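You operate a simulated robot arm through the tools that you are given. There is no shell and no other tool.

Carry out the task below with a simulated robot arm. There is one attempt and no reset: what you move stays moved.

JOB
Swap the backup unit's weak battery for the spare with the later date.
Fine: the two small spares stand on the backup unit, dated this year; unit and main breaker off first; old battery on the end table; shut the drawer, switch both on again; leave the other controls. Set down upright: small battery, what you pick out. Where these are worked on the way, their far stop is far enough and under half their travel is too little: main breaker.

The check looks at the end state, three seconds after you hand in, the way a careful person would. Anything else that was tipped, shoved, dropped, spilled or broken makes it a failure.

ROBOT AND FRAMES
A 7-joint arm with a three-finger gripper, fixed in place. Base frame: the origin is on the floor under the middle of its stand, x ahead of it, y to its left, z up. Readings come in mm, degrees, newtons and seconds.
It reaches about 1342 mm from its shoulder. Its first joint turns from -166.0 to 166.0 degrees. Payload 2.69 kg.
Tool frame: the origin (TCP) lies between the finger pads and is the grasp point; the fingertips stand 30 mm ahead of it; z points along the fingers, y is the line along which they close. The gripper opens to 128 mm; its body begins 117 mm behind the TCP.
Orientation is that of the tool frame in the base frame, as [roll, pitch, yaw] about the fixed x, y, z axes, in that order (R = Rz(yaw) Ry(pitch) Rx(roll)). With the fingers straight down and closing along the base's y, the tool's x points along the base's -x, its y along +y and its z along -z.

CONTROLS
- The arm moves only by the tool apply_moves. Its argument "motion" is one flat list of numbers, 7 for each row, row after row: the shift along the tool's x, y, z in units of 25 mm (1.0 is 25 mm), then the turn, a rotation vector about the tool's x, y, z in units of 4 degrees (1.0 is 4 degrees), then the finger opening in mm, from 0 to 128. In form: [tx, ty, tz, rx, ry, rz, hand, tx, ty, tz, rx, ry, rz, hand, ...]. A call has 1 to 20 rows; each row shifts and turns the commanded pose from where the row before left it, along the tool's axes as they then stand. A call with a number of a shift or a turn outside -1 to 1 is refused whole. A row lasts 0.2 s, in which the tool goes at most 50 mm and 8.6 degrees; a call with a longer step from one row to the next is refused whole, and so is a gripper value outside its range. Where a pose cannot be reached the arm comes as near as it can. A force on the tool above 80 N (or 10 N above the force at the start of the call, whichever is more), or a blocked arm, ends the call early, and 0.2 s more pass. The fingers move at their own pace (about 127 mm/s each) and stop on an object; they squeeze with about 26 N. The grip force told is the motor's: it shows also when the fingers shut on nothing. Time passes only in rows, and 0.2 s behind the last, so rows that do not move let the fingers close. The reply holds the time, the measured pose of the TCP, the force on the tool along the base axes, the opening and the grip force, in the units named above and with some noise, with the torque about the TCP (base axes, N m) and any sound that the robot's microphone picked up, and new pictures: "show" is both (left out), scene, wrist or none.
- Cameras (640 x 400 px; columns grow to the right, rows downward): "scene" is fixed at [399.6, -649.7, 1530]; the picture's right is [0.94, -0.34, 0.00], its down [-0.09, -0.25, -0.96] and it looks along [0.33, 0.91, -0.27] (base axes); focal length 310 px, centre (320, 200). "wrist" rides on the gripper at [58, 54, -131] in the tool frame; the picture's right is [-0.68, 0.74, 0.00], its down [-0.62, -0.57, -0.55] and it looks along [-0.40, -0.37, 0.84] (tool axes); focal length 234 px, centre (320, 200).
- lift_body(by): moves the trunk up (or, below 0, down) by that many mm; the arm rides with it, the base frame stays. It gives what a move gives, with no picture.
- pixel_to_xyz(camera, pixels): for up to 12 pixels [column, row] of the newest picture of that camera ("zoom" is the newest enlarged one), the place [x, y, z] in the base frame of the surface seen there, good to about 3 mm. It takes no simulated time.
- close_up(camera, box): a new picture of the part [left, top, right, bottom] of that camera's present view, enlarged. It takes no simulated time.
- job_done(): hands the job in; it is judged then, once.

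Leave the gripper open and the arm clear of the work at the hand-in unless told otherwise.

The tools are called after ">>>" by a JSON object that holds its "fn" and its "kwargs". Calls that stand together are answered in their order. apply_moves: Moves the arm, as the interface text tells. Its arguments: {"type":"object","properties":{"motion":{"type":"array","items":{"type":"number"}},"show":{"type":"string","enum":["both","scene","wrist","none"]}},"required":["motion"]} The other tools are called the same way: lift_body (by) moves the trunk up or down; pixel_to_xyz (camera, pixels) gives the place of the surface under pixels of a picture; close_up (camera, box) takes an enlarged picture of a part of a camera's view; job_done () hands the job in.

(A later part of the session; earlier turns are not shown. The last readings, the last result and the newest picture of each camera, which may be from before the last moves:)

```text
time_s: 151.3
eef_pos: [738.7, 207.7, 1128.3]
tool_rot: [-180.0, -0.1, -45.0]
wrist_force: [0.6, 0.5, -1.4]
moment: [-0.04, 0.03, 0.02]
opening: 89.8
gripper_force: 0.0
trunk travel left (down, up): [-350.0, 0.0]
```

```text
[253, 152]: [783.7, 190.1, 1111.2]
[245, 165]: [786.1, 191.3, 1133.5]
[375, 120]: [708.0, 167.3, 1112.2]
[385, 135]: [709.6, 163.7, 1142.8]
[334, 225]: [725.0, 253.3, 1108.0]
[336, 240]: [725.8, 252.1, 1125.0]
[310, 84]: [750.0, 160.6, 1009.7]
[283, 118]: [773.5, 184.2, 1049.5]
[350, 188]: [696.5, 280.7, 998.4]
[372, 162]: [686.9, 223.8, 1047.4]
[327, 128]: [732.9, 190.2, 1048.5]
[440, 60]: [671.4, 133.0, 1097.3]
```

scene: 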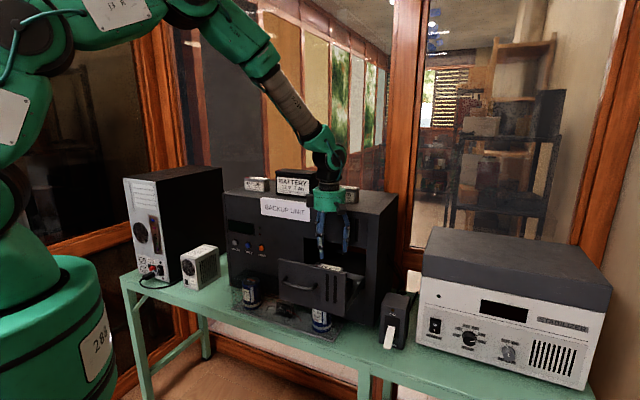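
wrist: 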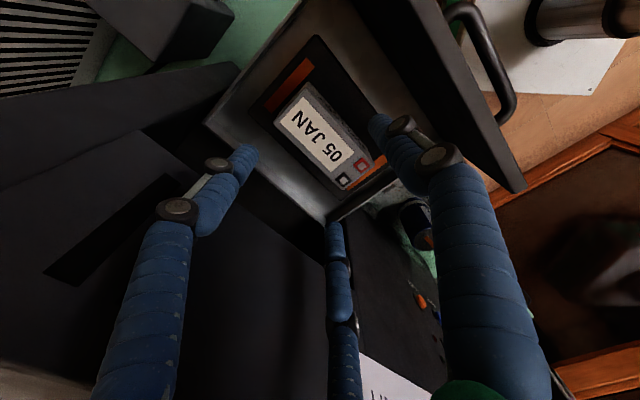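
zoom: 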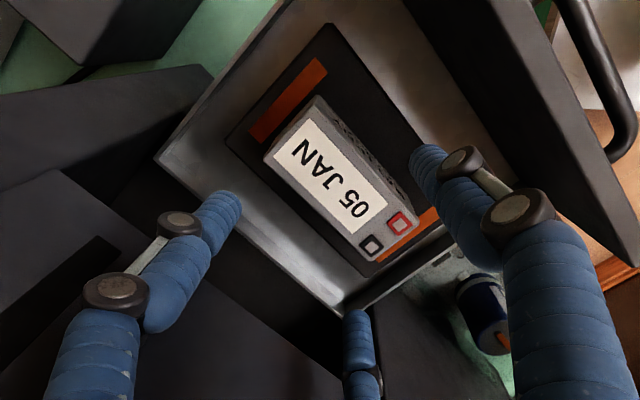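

Pair tips at v≈690 (battery rear edge 683), single at 619 (front edge 643): clear on both sides. Shift 3 mm rearward and descend to z≈1038.

>>> {"fn": "apply_moves", "kwargs": {"motion": [0, -0.12, 0.8, 0, 0, 0, 90, 0, 0, 0.8, 0, 0, 0, 90, 0, 0, 0.8, 0, 0, 0, 90, 0, 0, 0.6, 0, 0, 0, 90, 0, 0, 0.6, 0, 0, 0, 90], "show": "both"}}

```text
time_s: 152.5
eef_pos: [742.9, 211.8, 1039.9]
tool_rot: [180.0, 0.0, -45.0]
wrist_force: [0.0, 0.3, 0.0]
moment: [0.01, -0.04, -0.02]
opening: 89.8
gripper_force: 0.1
trunk travel left (down, up): [-350.0, 0.0]
```

scene: 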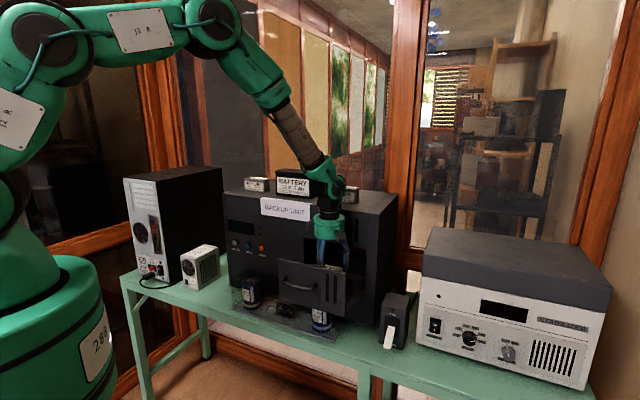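
wrist: 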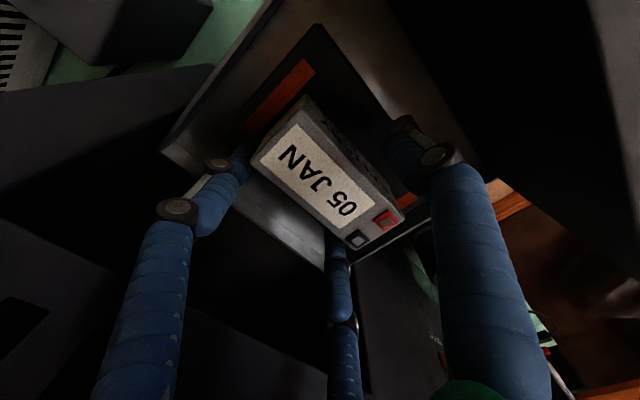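

No contact, the battery is between the fingers. Closing.

>>> {"fn": "apply_moves", "kwargs": {"motion": [0, 0.1, 0, 0, 0, 0, 70, 0, 0, 0, 0, 0, 0, 55, 0, 0, 0, 0, 0, 0, 30, 0, 0, 0, 0, 0, 0, 30], "show": "wrist"}}

```text
time_s: 153.5
eef_pos: [739.5, 207.8, 1039.8]
tool_rot: [180.0, -0.1, -45.0]
wrist_force: [0.6, -3.0, 1.7]
moment: [-0.17, 0.06, 0.06]
opening: 62.3
gripper_force: 25.7
trunk travel left (down, up): [-350.0, 0.0]
```

wrist: 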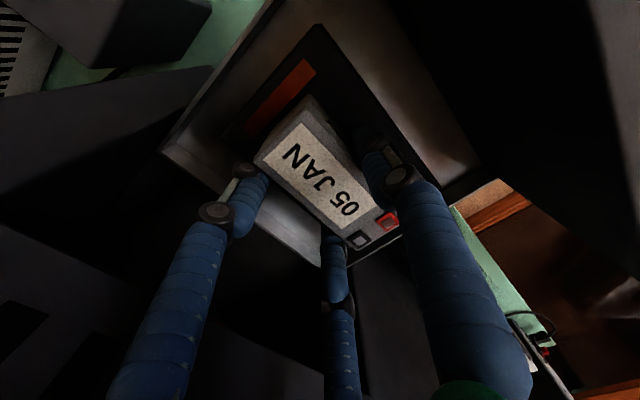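

Gripped at 62 mm with 26 N. Lift slowly a bit and check.

>>> {"fn": "apply_moves", "kwargs": {"motion": [0, 0, -0.4, 0, 0, 0, 20, 0, 0, -0.4, 0, 0, 0, 20, 0, 0, -0.4, 0, 0, 0, 20, 0, 0, -0.4, 0, 0, 0, 20], "show": "both"}}

```text
time_s: 154.5
eef_pos: [740.8, 208.2, 1079.3]
tool_rot: [-180.0, -0.1, -45.0]
wrist_force: [-0.3, -0.1, -5.2]
moment: [0.04, -0.07, 0.01]
opening: 61.6
gripper_force: 25.3
trunk travel left (down, up): [-350.0, 0.0]
```

scene: 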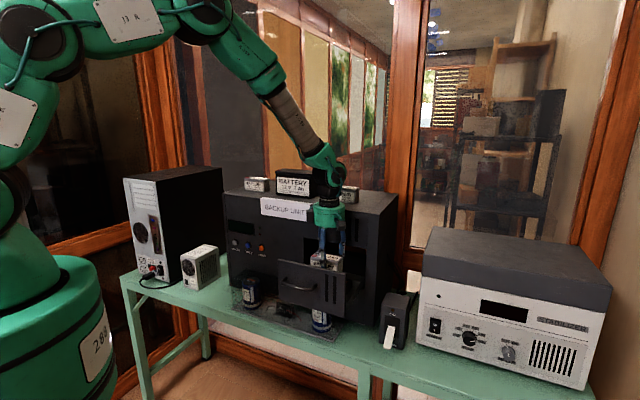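
wrist: 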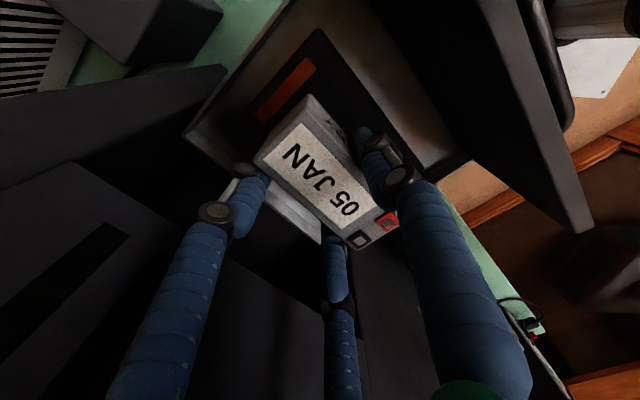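

The old battery is held (about 5 N of weight). I raise it clear of the drawer, and look for a free spot on the table: the area between the white PSU and the unit around scene pixel (215,290), and others.

>>> {"fn": "apply_moves", "kwargs": {"motion": [0, 0, -1, 0, 0, 0, 20, 0, 0, -1, 0, 0, 0, 20, 0, 0, -1, 0, 0, 0, 20, 0, 0, -1, 0, 0, 0, 20, 0, 0, -1, 0, 0, 0, 20], "show": "both"}}

>>> {"fn": "pixel_to_xyz", "kwargs": {"camera": "scene", "pixels": [[200, 295], [212, 300], [222, 285], [225, 275], [215, 270], [218, 262], [198, 290], [218, 285], [231, 306], [232, 290], [190, 288], [226, 300]]}}

>>> {"fn": "close_up", "kwargs": {"camera": "scene", "box": [170, 230, 270, 330]}}

```text
time_s: 155.7
eef_pos: [739.1, 208.3, 1203.6]
tool_rot: [179.9, 0.0, -45.0]
wrist_force: [-0.3, -0.6, -6.3]
moment: [0.04, -0.09, 0.02]
opening: 61.7
gripper_force: 25.4
trunk travel left (down, up): [-350.0, 0.0]
```

scene: 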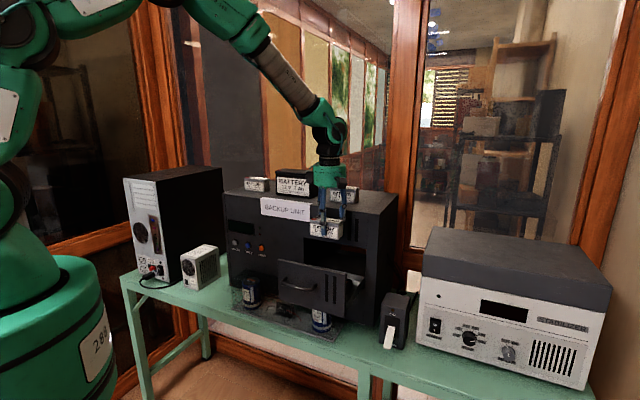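
wrist: 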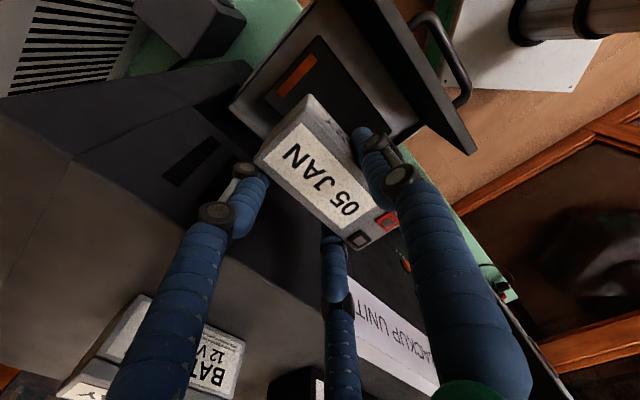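

```text
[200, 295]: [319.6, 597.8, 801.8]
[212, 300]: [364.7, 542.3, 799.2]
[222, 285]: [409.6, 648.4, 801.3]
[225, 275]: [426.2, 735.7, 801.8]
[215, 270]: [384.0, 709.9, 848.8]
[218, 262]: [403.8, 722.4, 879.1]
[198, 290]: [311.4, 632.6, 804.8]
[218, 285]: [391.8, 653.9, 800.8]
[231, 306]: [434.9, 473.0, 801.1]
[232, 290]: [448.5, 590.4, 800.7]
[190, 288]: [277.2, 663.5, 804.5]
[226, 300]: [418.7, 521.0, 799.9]
```

```text
4.00 times, centred on (220, 280) of scene
```

zoom: 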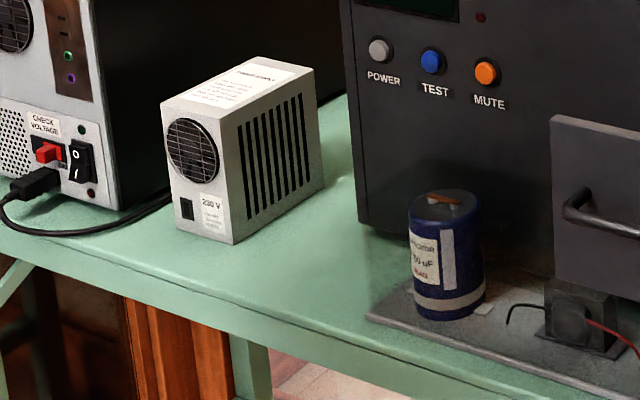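

Free table area between PSU and capacitor board: u from −225 to −30, v from 605 to 730. I'll set the old battery there at about u=−135, v=660 (x≈371, y≈562). First carry it away from the unit and to the left at this height.

>>> {"fn": "apply_moves", "kwargs": {"motion": [0, 1, 0, 0, 0, 0, 20, 0, 1, 0, 0, 0, 0, 20, -1, 0, 0, 0, 0, 0, 20, -1, 0, 0, 0, 0, 0, 20, -1, 0, 0, 0, 0, 0, 20, -1, 0, 0, 0, 0, 0, 20, -1, 0, 0, 0, 0, 0, 20, -1, 0, 0, 0, 0, 0, 20, -1, 0, 0, 0, 0, 0, 20, -1, 0, 0, 0, 0, 0, 20, -1, 0, 0, 0, 0, 0, 20, -1, 0, 0, 0, 0, 0, 20], "show": "none"}}

>>> {"fn": "apply_moves", "kwargs": {"motion": [-1, 0, 0, 0, 0, 0, 20, -1, 0, 0, 0, 0, 0, 20, -1, 0, 0, 0, 0, 0, 20, -1, 0, 0, 0, 0, 0, 20, -1, 0, 0, 0, 0, 0, 20, -1, 0, 0, 0, 0, 0, 20, -1, 0, 0, 0, 0, 0, 20, -1, 0, 0, 0, 0, 0, 20, -1, 0, 0, 0, 0, 0, 20, -1, 0, 0, 0, 0, 0, 20], "show": "both"}}

```text
time_s: 158.3
eef_pos: [526.6, 349.9, 1203.5]
tool_rot: [-179.9, -0.1, -45.0]
wrist_force: [-0.7, -0.5, -5.0]
moment: [0.05, -0.09, 0.03]
opening: 61.8
gripper_force: 26.4
trunk travel left (down, up): [-350.0, 0.0]
```

```text
time_s: 160.5
eef_pos: [351.8, 527.1, 1204.9]
tool_rot: [179.9, -0.1, -45.0]
wrist_force: [1.0, -0.6, -5.5]
moment: [0.01, -0.08, -0.01]
opening: 61.7
gripper_force: 26.5
trunk travel left (down, up): [-350.0, 0.0]
```

scene: 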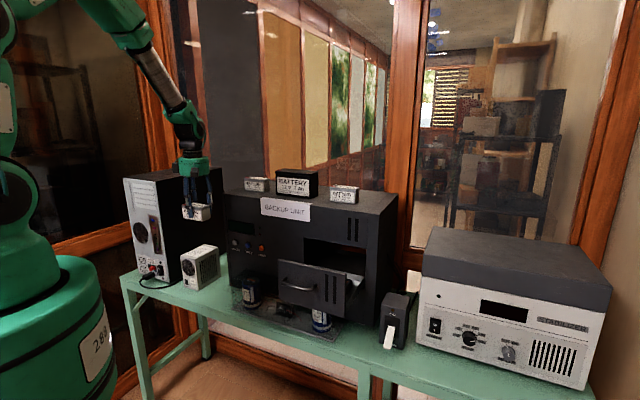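
wrist: 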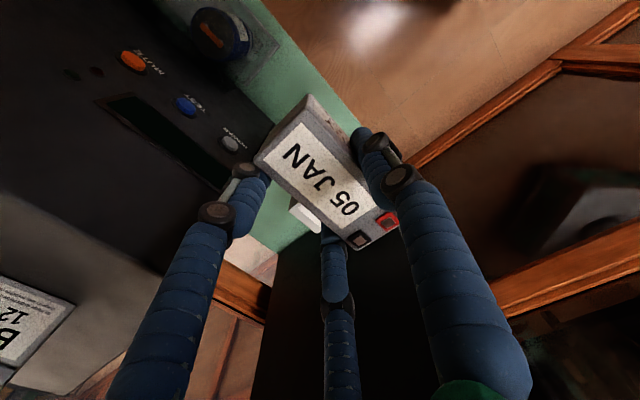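

Over the free spot almost. I shift to u=−135, v=667 and descend to about 25 mm above placing height.

>>> {"fn": "apply_moves", "kwargs": {"motion": [-0.11, -0.46, 0.5, 0, 0, 0, 20, -0.11, -0.46, 0.5, 0, 0, 0, 20, -0.11, -0.46, 1, 0, 0, 0, 20, -0.11, -0.46, 1, 0, 0, 0, 20, 0, 0, 1, 0, 0, 0, 20, 0, 0, 1, 0, 0, 0, 20, 0, 0, 1, 0, 0, 0, 20, 0, 0, 1, 0, 0, 0, 20, 0, 0, 1, 0, 0, 0, 20, 0, 0, 1, 0, 0, 0, 20, 0, 0, 1, 0, 0, 0, 20, 0, 0, 1, 0, 0, 0, 20], "show": "both"}}

```text
time_s: 163.1
eef_pos: [375.3, 566.8, 928.9]
tool_rot: [180.0, -0.1, -45.0]
wrist_force: [0.7, 0.2, -5.1]
moment: [0.0, -0.05, 0.0]
opening: 61.7
gripper_force: 25.4
trunk travel left (down, up): [-350.0, 0.0]
```

scene: 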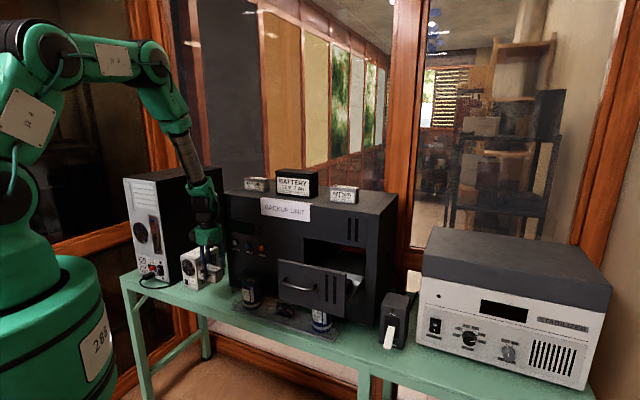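
wrist: 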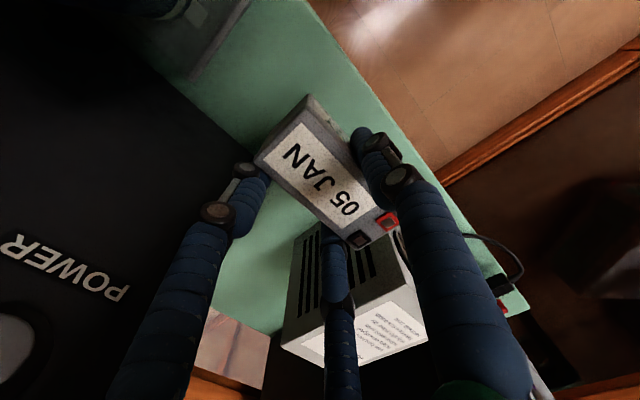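

PSU side is ~40 mm from the fingers. Lowering further.

>>> {"fn": "apply_moves", "kwargs": {"motion": [0, 0, 0.8, 0, 0, 0, 20, 0, 0, 0.8, 0, 0, 0, 20, 0, 0, 0.8, 0, 0, 0, 20, 0, 0, 0.5, 0, 0, 0, 20], "show": "scene"}}

>>> {"fn": "close_up", "kwargs": {"camera": "scene", "box": [170, 220, 270, 320]}}

```text
time_s: 164.1
eef_pos: [375.8, 567.5, 856.1]
tool_rot: [180.0, -0.1, -44.9]
wrist_force: [0.5, -0.3, -6.6]
moment: [-0.01, -0.05, 0.01]
opening: 61.6
gripper_force: 25.7
trunk travel left (down, up): [-350.0, 0.0]
```

scene: 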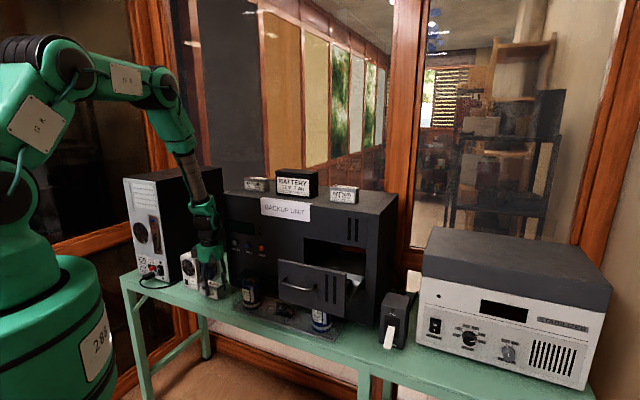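

```text
4.00 times, centred on (220, 270) of scene
```

zoom: 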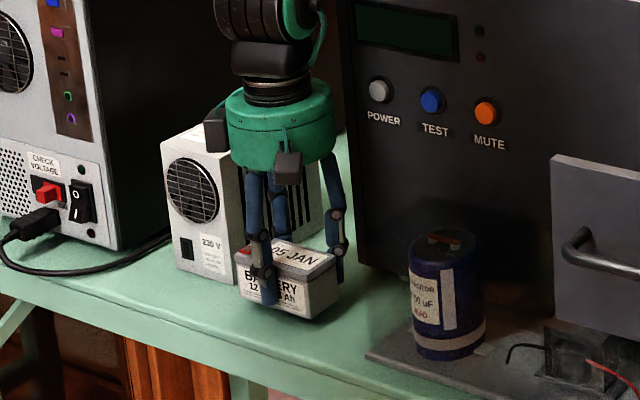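

Battery is ~12 mm above the table. Final lowering in 3 mm steps.

>>> {"fn": "apply_moves", "kwargs": {"motion": [0, 0, 0.14, 0, 0, 0, 20, 0, 0, 0.12, 0, 0, 0, 20, 0, 0, 0.1, 0, 0, 0, 20], "show": "none"}}

```text
time_s: 164.9
eef_pos: [375.5, 565.2, 846.9]
tool_rot: [-180.0, -0.1, -45.0]
wrist_force: [0.1, 0.6, -5.6]
moment: [0.04, -0.07, -0.01]
opening: 61.6
gripper_force: 25.8
trunk travel left (down, up): [-350.0, 0.0]
```

>>> {"fn": "apply_moves", "kwargs": {"motion": [0, 0, 0.08, 0, 0, 0, 20, 0, 0, 0.06, 0, 0, 0, 20], "show": "none"}}

```text
time_s: 165.5
eef_pos: [374.2, 566.1, 844.0]
tool_rot: [-179.9, -0.2, -45.0]
wrist_force: [-0.2, 0.5, -6.4]
moment: [0.06, -0.04, 0.0]
opening: 61.8
gripper_force: 26.0
trunk travel left (down, up): [-350.0, 0.0]
```

>>> {"fn": "apply_moves", "kwargs": {"motion": [0, 0, 0.06, 0, 0, 0, 20, 0, 0, 0.06, 0, 0, 0, 20], "show": "none"}}

```text
time_s: 166.1
eef_pos: [376.2, 566.5, 842.4]
tool_rot: [-179.9, 0.0, -45.1]
wrist_force: [-2.4, -5.7, 17.7]
moment: [-0.62, 0.66, 0.12]
opening: 61.8
gripper_force: 25.8
trunk travel left (down, up): [-350.0, 0.0]
```

Contact with the table (+18 N). I release by opening to 85 mm.

>>> {"fn": "apply_moves", "kwargs": {"motion": [0, 0, -0.04, 0, 0, 0, 66, 0, 0, 0, 0, 0, 0, 85, 0, 0, 0, 0, 0, 0, 85], "show": "wrist"}}

```text
time_s: 166.9
eef_pos: [375.8, 566.8, 840.5]
tool_rot: [-179.9, -0.1, -45.1]
wrist_force: [0.6, -0.7, 0.0]
moment: [-0.02, -0.01, -0.02]
opening: 85.0
gripper_force: 0.0
trunk travel left (down, up): [-350.0, 0.0]
```

wrist: 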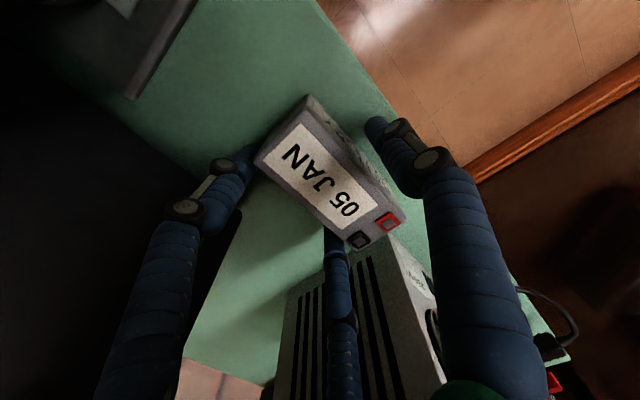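

Released and standing. Raise straight up.

>>> {"fn": "apply_moves", "kwargs": {"motion": [0, 0, -0.4, 0, 0, 0, 85, 0, 0, -0.6, 0, 0, 0, 85, 0, 0, -1, 0, 0, 0, 85, 0, 0, -1, 0, 0, 0, 85, 0, 0, -1, 0, 0, 0, 85, 0, 0, -1, 0, 0, 0, 85, 0, 0, -1, 0, 0, 0, 85, 0, 0, -1, 0, 0, 0, 85], "show": "both"}}

```text
time_s: 168.7
eef_pos: [375.0, 567.1, 1016.1]
tool_rot: [179.8, -0.1, -45.0]
wrist_force: [-0.1, 0.0, -0.8]
moment: [-0.01, -0.03, 0.02]
opening: 84.9
gripper_force: 0.0
trunk travel left (down, up): [-350.0, 0.0]
```

scene: 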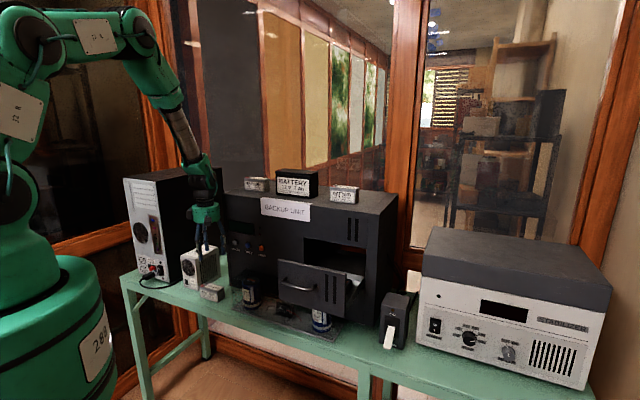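
wrist: 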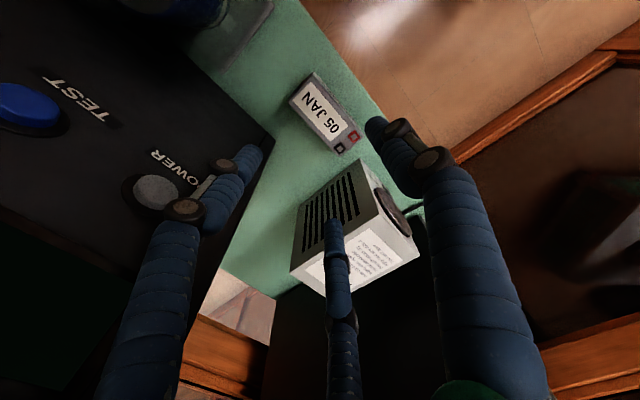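

The old battery stands upright on the table beside the PSU. Now raise high to go for the 09 OCT spare on top of the unit.

>>> {"fn": "apply_moves", "kwargs": {"motion": [0, 0, -1, 0, 0, 0, 85, 0, 0, -1, 0, 0, 0, 85, 0, 0, -1, 0, 0, 0, 85, 0, 0, -1, 0, 0, 0, 85, 0, 0, -1, 0, 0, 0, 85, 0, 0, -1, 0, 0, 0, 85, 0, 0, -1, 0, 0, 0, 85, 0, 0, -1, 0, 0, 0, 85, 0, 0, -1, 0, 0, 0, 85, 0, 0, -1, 0, 0, 0, 85, 0, 0, -1, 0, 0, 0, 85, 0, 0, -1, 0, 0, 0, 85, 0, 0, -1, 0, 0, 0, 85, 0, 0, -1, 0, 0, 0, 85, 0, 0, -1, 0, 0, 0, 85, 0, 0, -1, 0, 0, 0, 85], "show": "both"}}

```text
time_s: 172.1
eef_pos: [374.8, 567.9, 1417.4]
tool_rot: [-180.0, 0.0, -45.0]
wrist_force: [0.2, -0.1, 0.3]
moment: [0.05, 0.01, -0.04]
opening: 84.8
gripper_force: 0.0
trunk travel left (down, up): [-350.0, 0.0]
```

scene: 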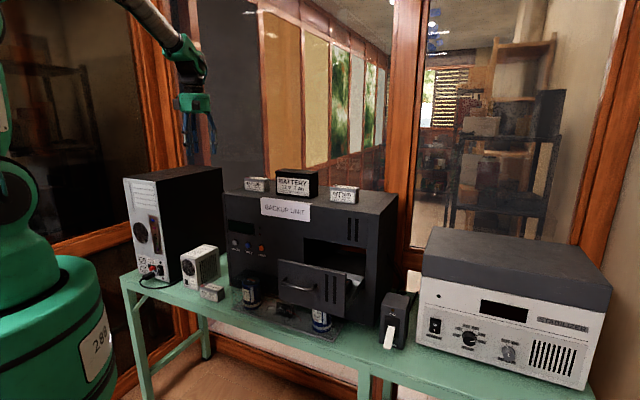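
wrist: 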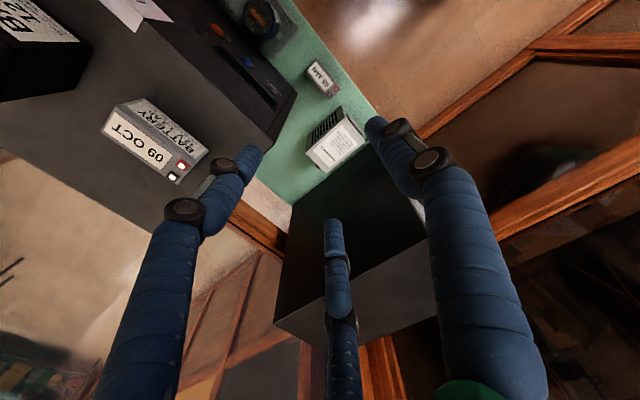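

I see the 09 OCT battery at about (155,140) in the wrist view. Measuring its corners.

>>> {"fn": "close_up", "kwargs": {"camera": "wrist", "box": [80, 80, 240, 200]}}

>>> {"fn": "close_up", "kwargs": {"camera": "scene", "box": [238, 170, 278, 195]}}

```text
3.33 times, centred on (160, 140) of wrist
```

zoom: 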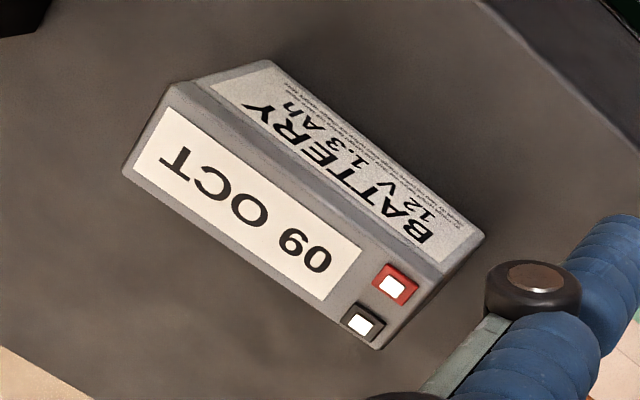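

```text
16.00 times, centred on (258, 182) of scene
```

zoom: 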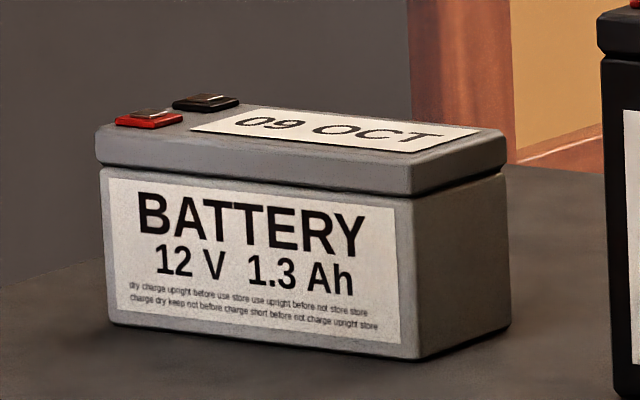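

>>> {"fn": "pixel_to_xyz", "kwargs": {"camera": "zoom", "pixels": [[110, 132], [405, 170], [495, 143], [245, 108], [330, 130], [250, 220], [415, 340], [60, 300], [450, 370], [110, 310], [500, 300], [300, 360]]}}

>>> {"fn": "pixel_to_xyz", "kwargs": {"camera": "wrist", "pixels": [[122, 105], [113, 133], [172, 183], [188, 165], [150, 140], [147, 99], [200, 152], [130, 160], [105, 140], [178, 166], [170, 176], [140, 125]]}}

```text
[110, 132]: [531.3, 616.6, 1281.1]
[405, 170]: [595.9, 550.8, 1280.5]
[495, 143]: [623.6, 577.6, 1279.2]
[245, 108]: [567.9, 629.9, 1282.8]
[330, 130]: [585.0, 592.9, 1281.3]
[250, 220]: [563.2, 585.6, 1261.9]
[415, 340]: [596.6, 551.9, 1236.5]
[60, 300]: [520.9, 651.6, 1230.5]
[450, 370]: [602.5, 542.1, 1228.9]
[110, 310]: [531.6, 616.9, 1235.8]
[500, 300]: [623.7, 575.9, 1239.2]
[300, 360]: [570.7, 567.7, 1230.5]
```

```text
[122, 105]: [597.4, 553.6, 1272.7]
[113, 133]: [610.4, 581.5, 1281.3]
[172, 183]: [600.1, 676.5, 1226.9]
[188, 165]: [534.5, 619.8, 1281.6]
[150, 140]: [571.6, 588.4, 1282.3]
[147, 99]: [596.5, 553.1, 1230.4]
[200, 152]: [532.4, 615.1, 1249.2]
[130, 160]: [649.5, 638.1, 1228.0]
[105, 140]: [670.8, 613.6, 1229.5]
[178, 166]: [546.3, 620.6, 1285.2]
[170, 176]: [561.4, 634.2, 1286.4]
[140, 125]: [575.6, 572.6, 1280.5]
```

Spare 09 OCT: front face v≈811.5, rear ≈850, u from −62 to 33, top 1281, bottom 1230. I move above it (TCP u=−14, v=838).

>>> {"fn": "apply_moves", "kwargs": {"motion": [0.7, -0.98, 0, 0, 0, 0, 90, 0.7, -0.98, 0, 0, 0, 0, 90, 0.7, -0.98, 0, 0, 0, 0, 90, 0.7, -0.98, 0, 0, 0, 0, 90, 0.7, -0.98, 0, 0, 0, 0, 90, 0.7, -0.98, 0, 0, 0, 0, 90, 0.69, -0.98, 0, 0, 0, 0, 90], "show": "both"}}

```text
time_s: 173.7
eef_pos: [584.4, 603.6, 1415.8]
tool_rot: [-179.9, -0.1, -45.0]
wrist_force: [0.2, 0.1, -0.6]
moment: [0.02, 0.03, -0.01]
opening: 90.0
gripper_force: 0.1
trunk travel left (down, up): [-350.0, 0.0]
```

scene: 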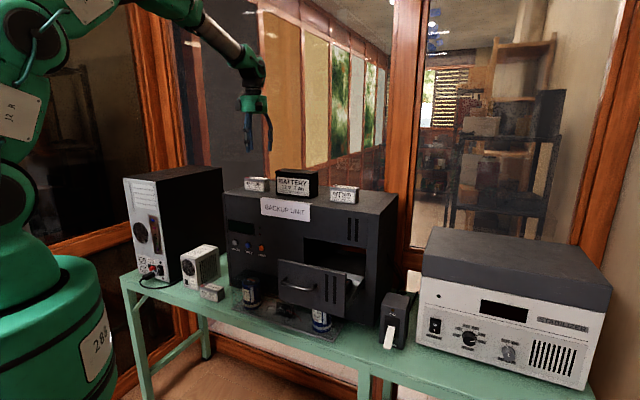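
wrist: 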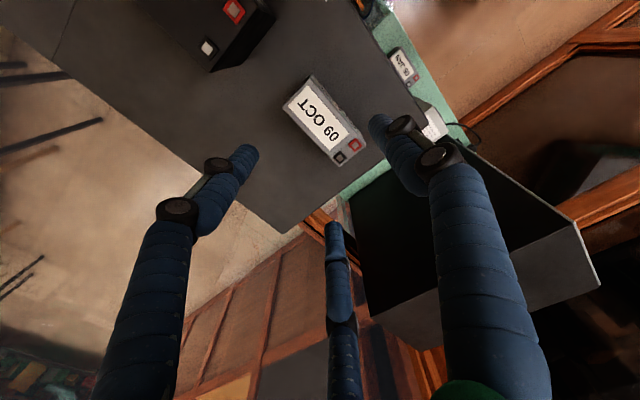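

>>> {"fn": "apply_moves", "kwargs": {"motion": [0, 0, 1, 0, 0, 0, 90, 0, 0, 1, 0, 0, 0, 90, 0, 0, 0.6, 0, 0, 0, 90], "show": "wrist"}}

>>> {"fn": "close_up", "kwargs": {"camera": "wrist", "box": [220, 60, 420, 260]}}

```text
time_s: 174.5
eef_pos: [583.4, 602.4, 1352.6]
tool_rot: [180.0, 0.0, -45.0]
wrist_force: [0.0, 0.7, -0.1]
moment: [-0.02, 0.0, -0.01]
opening: 90.1
gripper_force: 0.1
trunk travel left (down, up): [-350.0, 0.0]
```

wrist: 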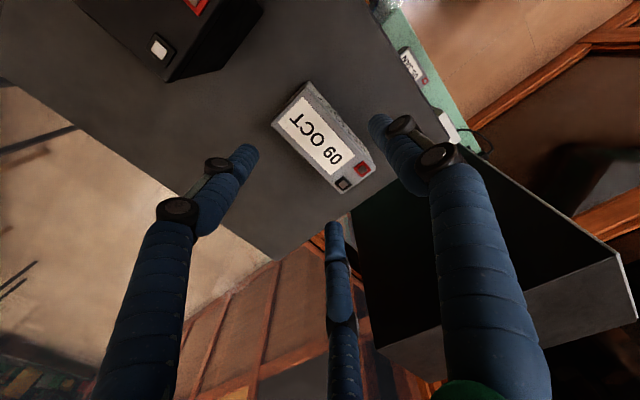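

```text
2.00 times, centred on (320, 160) of wrist
```

zoom: 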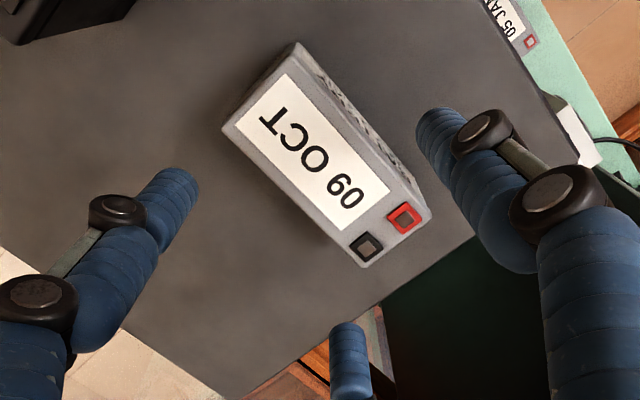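

>>> {"fn": "pixel_to_xyz", "kwargs": {"camera": "zoom", "pixels": [[285, 68], [228, 128], [362, 262], [418, 210], [322, 165], [298, 45], [430, 215], [195, 185], [420, 130], [340, 325], [355, 325], [440, 110]]}}

```text
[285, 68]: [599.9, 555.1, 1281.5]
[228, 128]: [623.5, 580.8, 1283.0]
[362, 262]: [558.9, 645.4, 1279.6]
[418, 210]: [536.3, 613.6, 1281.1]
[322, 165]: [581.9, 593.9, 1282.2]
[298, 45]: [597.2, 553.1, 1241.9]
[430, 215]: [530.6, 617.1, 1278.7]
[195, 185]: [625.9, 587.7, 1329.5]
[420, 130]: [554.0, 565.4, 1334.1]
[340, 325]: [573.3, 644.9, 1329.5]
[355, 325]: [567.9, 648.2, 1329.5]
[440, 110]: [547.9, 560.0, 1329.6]
```

Centre v≈831.8; finger margins 6–9 mm rear, 20 mm front. Small 2 mm shift back, then descend to z≈1274.

>>> {"fn": "apply_moves", "kwargs": {"motion": [-0.04, -0.08, 0.7, 0, 0, 0, 90, 0, 0, 0.7, 0, 0, 0, 90, 0, 0, 0.7, 0, 0, 0, 90, 0, 0, 0.6, 0, 0, 0, 90, 0, 0, 0.4, 0, 0, 0, 90], "show": "both"}}

```text
time_s: 175.7
eef_pos: [585.4, 602.1, 1273.7]
tool_rot: [-180.0, -0.1, -44.9]
wrist_force: [0.4, 0.0, -0.3]
moment: [-0.04, -0.02, -0.02]
opening: 89.7
gripper_force: 0.1
trunk travel left (down, up): [-350.0, 0.0]
```

scene: 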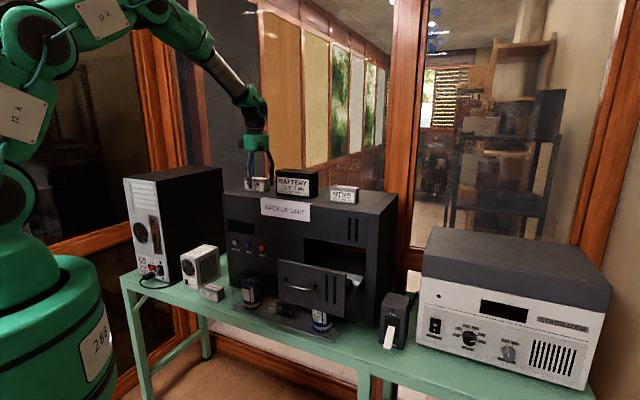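
wrist: 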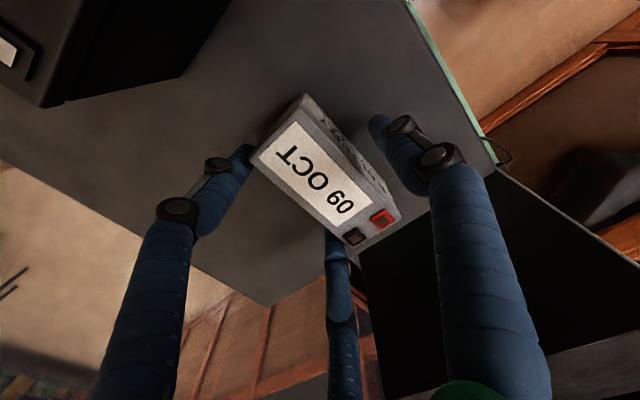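

No contact; the 09 OCT battery is between the fingers. Closing and lifting slightly.

>>> {"fn": "apply_moves", "kwargs": {"motion": [0, 0, 0, 0, 0, 0, 72, 0, 0, 0, 0, 0, 0, 55, 0, 0, 0, 0, 0, 0, 20, 0, 0, 0, 0, 0, 0, 20, 0, 0, -0.3, 0, 0, 0, 20, 0, 0, -0.5, 0, 0, 0, 20], "show": "both"}}

```text
time_s: 177.1
eef_pos: [584.1, 604.3, 1292.8]
tool_rot: [179.9, -0.1, -45.0]
wrist_force: [0.2, -0.4, -5.6]
moment: [0.01, -0.06, 0.01]
opening: 62.1
gripper_force: 25.8
trunk travel left (down, up): [-350.0, 0.0]
```

scene: 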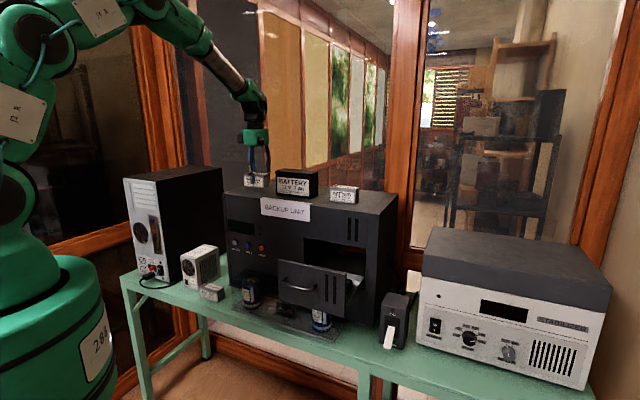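
wrist: 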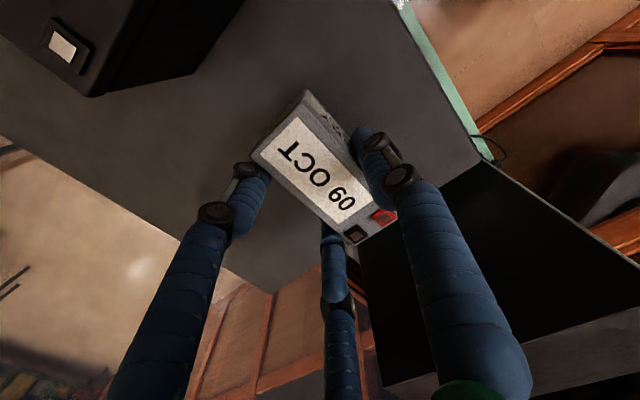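

Held firmly. I raise, bring it forward off the unit, then right to above the open drawer.

>>> {"fn": "apply_moves", "kwargs": {"motion": [0, 0, -1, 0, 0, 0, 20, 0, 0, -1, 0, 0, 0, 20, 0, 1, 0, 0, 0, 0, 20, 0, 1, 0, 0, 0, 0, 20, 0, 1, 0, 0, 0, 0, 20, 0, 1, 0, 0, 0, 0, 20, 0, 1, 0, 0, 0, 0, 20, 0, 1, 0, 0, 0, 0, 20, 0, 1, 0, 0, 0, 0, 20, 0, 1, 0, 0, 0, 0, 20], "show": "none"}}

>>> {"fn": "apply_moves", "kwargs": {"motion": [1, 0, 0, 0, 0, 0, 20, 1, 0, 0, 0, 0, 0, 20, 1, 0, 0, 0, 0, 0, 20, 1, 0, 0, 0, 0, 0, 20, 1, 0, 0, 0, 0, 0, 20, 1, 0, 0, 0, 0, 0, 20, 1, 0, 0, 0, 0, 0, 20, 1, 0, 0, 0, 0, 0, 20, 1, 0, 0, 0, 0, 0, 20, 1, 0, 0, 0, 0, 0, 20, 1, 0, 0, 0, 0, 0, 20, 1, 0, 0, 0, 0, 0, 20, 1, 0, 0, 0, 0, 0, 20, 1, 0, 0, 0, 0, 0, 20, 1, 0, 0, 0, 0, 0, 20], "show": "both"}}

```text
time_s: 179.3
eef_pos: [442.7, 461.5, 1344.3]
tool_rot: [-180.0, -0.2, -45.1]
wrist_force: [-1.4, -0.7, -5.2]
moment: [0.07, -0.05, 0.01]
opening: 61.7
gripper_force: 26.4
trunk travel left (down, up): [-350.0, 0.0]
```

```text
time_s: 182.5
eef_pos: [708.3, 196.2, 1344.2]
tool_rot: [179.8, -0.1, -45.1]
wrist_force: [0.4, 0.1, -6.1]
moment: [0.02, -0.05, -0.01]
opening: 61.8
gripper_force: 26.1
trunk travel left (down, up): [-350.0, 0.0]
```

scene: 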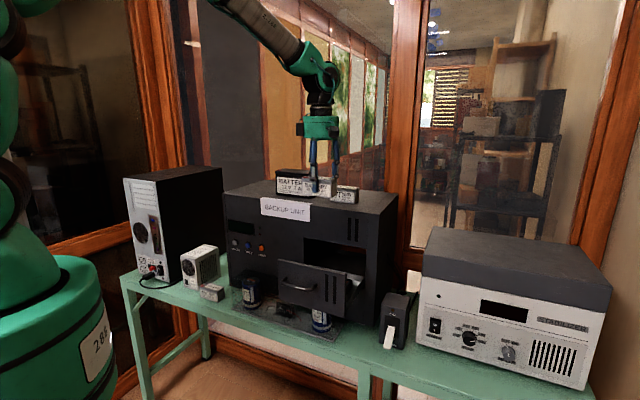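
wrist: 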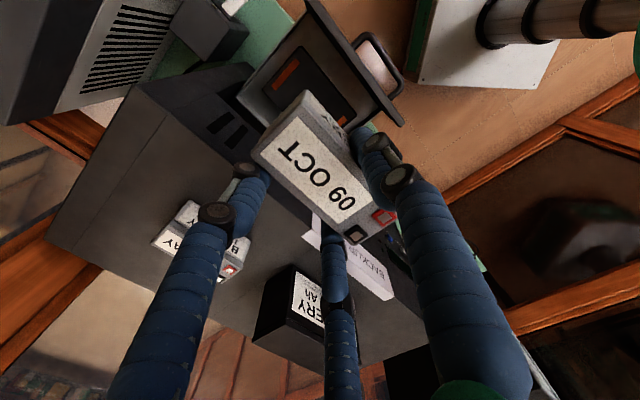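

>>> {"fn": "close_up", "kwargs": {"camera": "wrist", "box": [220, 0, 420, 150]}}

>>> {"fn": "pixel_to_xyz", "kwargs": {"camera": "wrist", "pixels": [[277, 87], [297, 63], [263, 88], [301, 44], [285, 77], [350, 118], [353, 110], [315, 8], [400, 122], [290, 45], [245, 100], [345, 92]]}}

```text
2.67 times, centred on (320, 75) of wrist
```

zoom: 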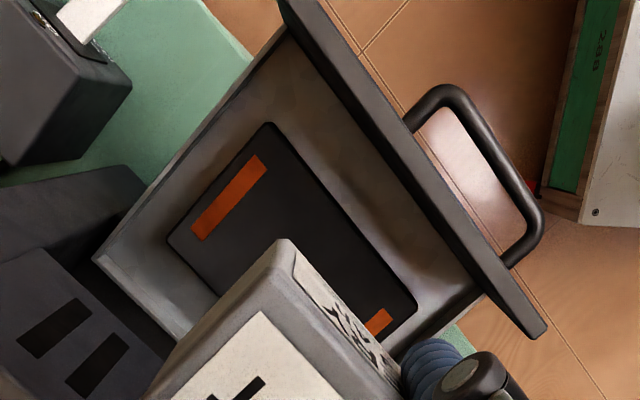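

```text
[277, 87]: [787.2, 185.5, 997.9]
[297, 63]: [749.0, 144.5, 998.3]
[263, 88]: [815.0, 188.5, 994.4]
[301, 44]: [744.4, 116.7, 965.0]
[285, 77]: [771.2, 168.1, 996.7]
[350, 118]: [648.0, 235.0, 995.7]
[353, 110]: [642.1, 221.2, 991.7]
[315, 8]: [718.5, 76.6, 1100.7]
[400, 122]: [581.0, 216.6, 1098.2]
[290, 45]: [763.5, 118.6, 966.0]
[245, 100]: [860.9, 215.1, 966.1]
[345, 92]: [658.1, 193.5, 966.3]
```

Holder slab centre: u≈364, v≈660, top z≈996.5. I move so the battery centre is right over it and descend to ~40 mm above.

>>> {"fn": "apply_moves", "kwargs": {"motion": [0.076, -0.56, 0, 0, 0, 0, 20, 0, -0.56, 0, 0, 0, 0, 20, 0, 0, 1, 0, 0, 0, 20, 0, 0, 1, 0, 0, 0, 20, 0, 0, 1, 0, 0, 0, 20, 0, 0, 1, 0, 0, 0, 20, 0, 0, 1, 0, 0, 0, 20, 0, 0, 1, 0, 0, 0, 20, 0, 0, 1, 0, 0, 0, 20, 0, 0, 1, 0, 0, 0, 20, 0, 0, 1, 0, 0, 0, 20, 0, 0, 1, 0, 0, 0, 20, 0, 0, 0.5, 0, 0, 0, 20], "show": "both"}}

>>> {"fn": "close_up", "kwargs": {"camera": "wrist", "box": [180, 20, 440, 260]}}

```text
time_s: 185.3
eef_pos: [729.3, 215.9, 1081.6]
tool_rot: [-180.0, -0.1, -45.1]
wrist_force: [0.5, 1.1, -5.3]
moment: [0.0, -0.01, 0.03]
opening: 61.8
gripper_force: 25.7
trunk travel left (down, up): [-350.0, 0.0]
```

scene: 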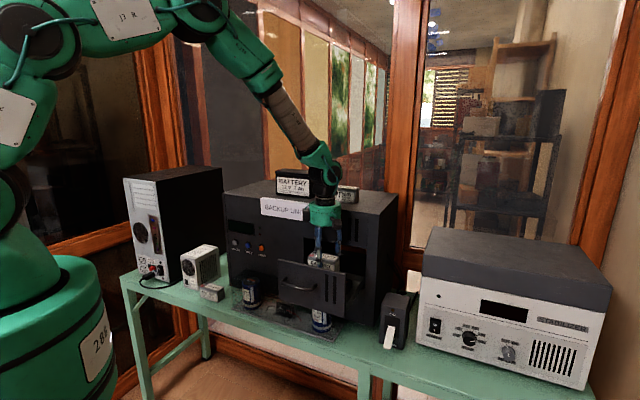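
wrist: 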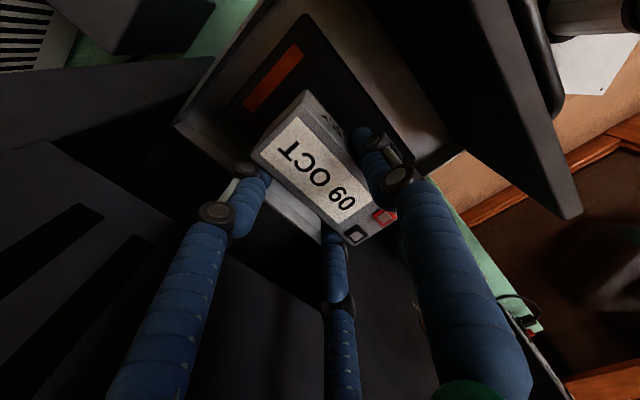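

```text
1.67 times, centred on (310, 140) of wrist
```

zoom: 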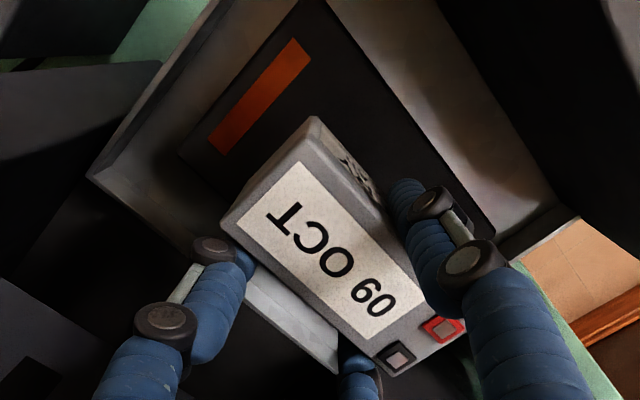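

Aligned. Lowering the last 40 mm gently.

>>> {"fn": "apply_moves", "kwargs": {"motion": [0, 0, 0.6, 0, 0, 0, 20, 0, 0, 0.5, 0, 0, 0, 20, 0, 0, 0.24, 0, 0, 0, 20, 0, 0, 0.1, 0, 0, 0, 20], "show": "none"}}

```text
time_s: 186.3
eef_pos: [728.6, 215.8, 1046.1]
tool_rot: [180.0, 0.0, -44.9]
wrist_force: [0.2, 0.5, -6.2]
moment: [0.07, -0.04, 0.02]
opening: 61.7
gripper_force: 25.9
trunk travel left (down, up): [-350.0, 0.0]
```

>>> {"fn": "apply_moves", "kwargs": {"motion": [0, 0, 0.12, 0, 0, 0, 20, 0, 0, 0.08, 0, 0, 0, 20], "show": "none"}}

```text
time_s: 186.9
eef_pos: [729.0, 215.4, 1042.0]
tool_rot: [-180.0, -0.1, -45.0]
wrist_force: [-0.3, -1.1, -1.1]
moment: [0.04, 0.21, 0.02]
opening: 62.0
gripper_force: 26.0
trunk travel left (down, up): [-350.0, 0.0]
```

Contact begins (weight being taken). One more mm, then release.

>>> {"fn": "apply_moves", "kwargs": {"motion": [0, 0, 0.04, 0, 0, 0, 20, 0, 0, 0, 0, 0, 0, 66, 0, 0, 0, 0, 0, 0, 85, 0, 0, 0, 0, 0, 0, 85], "show": "wrist"}}

>>> {"fn": "close_up", "kwargs": {"camera": "wrist", "box": [180, 20, 440, 260]}}

```text
time_s: 187.9
eef_pos: [728.4, 215.2, 1040.5]
tool_rot: [-180.0, -0.1, -45.0]
wrist_force: [0.0, -0.4, 0.6]
moment: [-0.03, -0.01, -0.04]
opening: 85.0
gripper_force: 0.0
trunk travel left (down, up): [-350.0, 0.0]
```

wrist: 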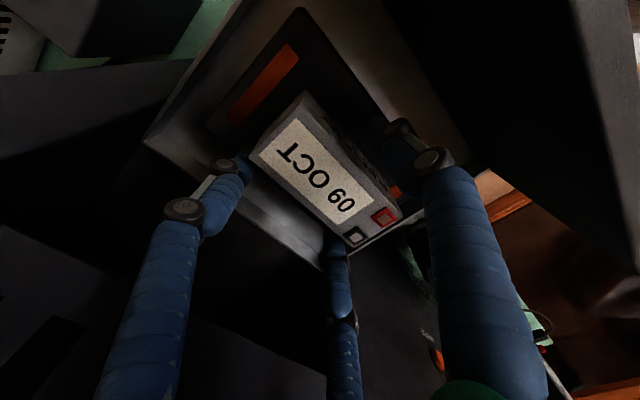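

```text
1.67 times, centred on (310, 140) of wrist
```

zoom: 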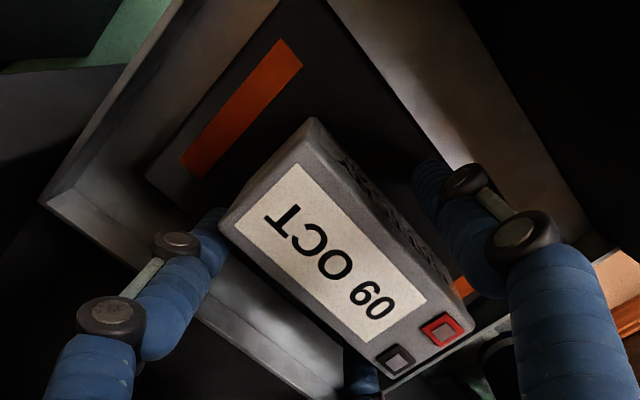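

Released, the 09 OCT battery stands in the holder. Raise straight up.

>>> {"fn": "apply_moves", "kwargs": {"motion": [0, 0, -0.4, 0, 0, 0, 85, 0, 0, -0.6, 0, 0, 0, 85, 0, 0, -1, 0, 0, 0, 85, 0, 0, -1, 0, 0, 0, 85, 0, 0, -1, 0, 0, 0, 85, 0, 0, -1, 0, 0, 0, 85, 0, 0, -1, 0, 0, 0, 85, 0, 0, -1, 0, 0, 0, 85, 0, 0, -1, 0, 0, 0, 85, 0, 0, -1, 0, 0, 0, 85], "show": "both"}}

>>> {"fn": "close_up", "kwargs": {"camera": "wrist", "box": [220, 0, 420, 200]}}

```text
time_s: 190.1
eef_pos: [728.5, 215.9, 1266.1]
tool_rot: [180.0, 0.0, -45.0]
wrist_force: [0.9, -0.6, 0.1]
moment: [-0.01, 0.02, -0.02]
opening: 85.0
gripper_force: 0.0
trunk travel left (down, up): [-350.0, 0.0]
```

scene: 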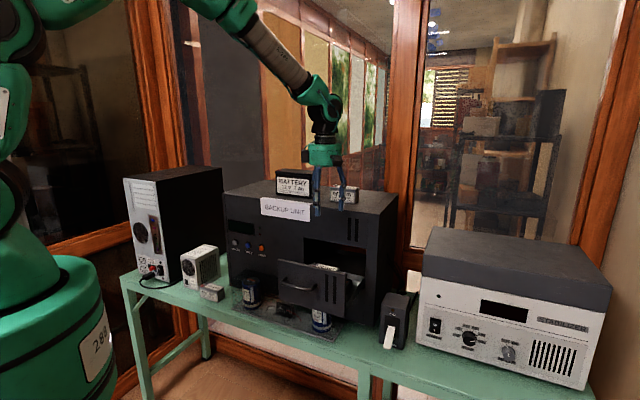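
wrist: 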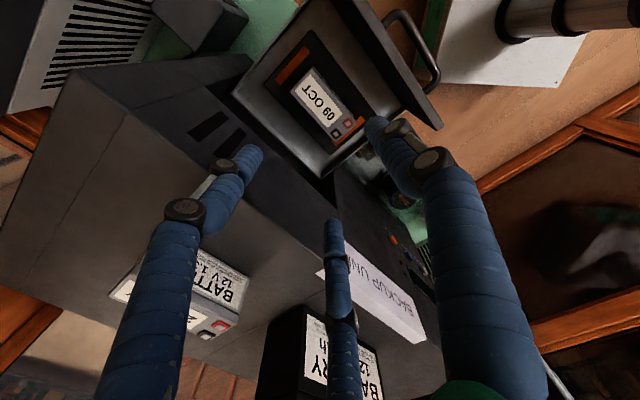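

```text
2.00 times, centred on (320, 100) of wrist
```

zoom: 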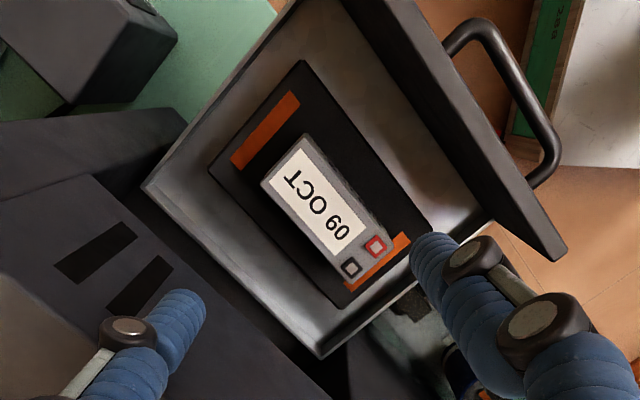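

The new battery sits between the orange marks. Next: close the drawer. I back off toward the robot, then tilt the tool to horizontal facing the drawer with fingers closed.

>>> {"fn": "apply_moves", "kwargs": {"motion": [0, 1, 0, 0, 0, 0, 60, 0, 1, 0, 0, 0, 0, 40, 0, 1, 0, 0, 0, 0, 20, 0, 1, 0, 0, 0, 0, 0, 0, 1, 0, 0, 0, 0, 0, 0, 1, 0, 0, 0, 0, 0, 0, 1, 0, 0, 0, 0, 0, 0, 1, 0, 0, 0, 0, 0, 0, 1, 0, 0, 0, 0, 0, 0, 0.4, 0, 0, 0, 0, 0, 0, 0, 0, 1, 0, 0, 0, 0, 0, 0, 1, 0, 0, 0, 0, 0, 0, 1, 0, 0, 0, 0, 0, 0, 1, 0, 0, 0, 0, 0, 0, 1, 0, 0, 0], "show": "none"}}

>>> {"fn": "apply_moves", "kwargs": {"motion": [0, 0, 0, 1, 0, 0, 0, 0, 0, 0, 1, 0, 0, 0, 0, 0, 0, 1, 0, 0, 0, 0, 0, 0, 1, 0, 0, 0, 0, 0, 0, 1, 0, 0, 0, 0, 0, 0, 1, 0, 0, 0, 0, 0, 0, 1, 0, 0, 0, 0, 0, 0, 1, 0, 0, 0, 0, 0, 0, 1, 0, 0, 0, 0, 0, 0, 1, 0, 0, 0, 0, 0, 0, 1, 0, 0, 0, 0, 0, 0, 1, 0, 0, 0, 0, 0, 0, 1, 0, 0, 0, 0, 0, 0, 1, 0, 0, 0, 0, 0, 0, 1, 0, 0, 0, 0, 0, 0, 1, 0, 0, 0], "show": "both"}}

```text
time_s: 193.3
eef_pos: [562.0, 50.6, 1265.5]
tool_rot: [-159.9, -0.2, -44.9]
wrist_force: [0.2, 0.2, -0.4]
moment: [-0.01, 0.01, -0.01]
opening: 2.3
gripper_force: 25.8
trunk travel left (down, up): [-350.0, 0.0]
```

```text
time_s: 196.7
eef_pos: [525.4, 158.6, 1417.2]
tool_rot: [-121.5, 0.8, -48.4]
wrist_force: [1.2, 0.2, 0.5]
moment: [0.0, 0.02, -0.04]
opening: 2.3
gripper_force: 26.3
out of reach, approached as far as the arm can: row 3, 4, 5, 6, 7, 8, 9, 10, 11, 12, 13, 14, 15, 16
trunk travel left (down, up): [-350.0, 0.0]
```

scene: 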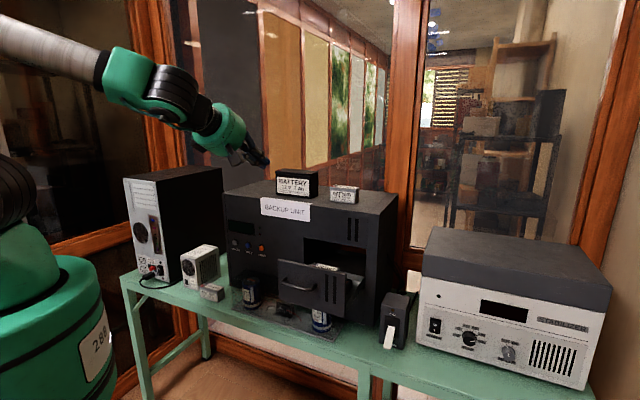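
wrist: 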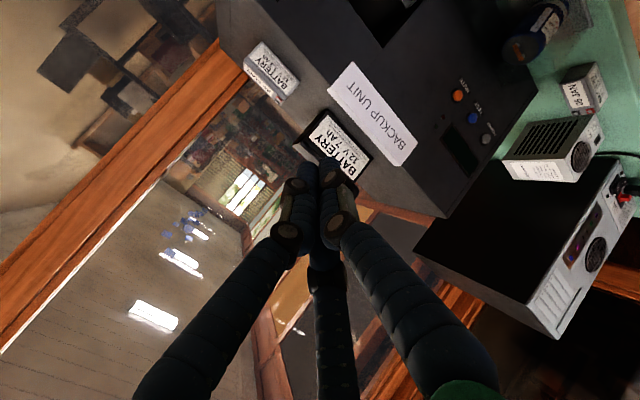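

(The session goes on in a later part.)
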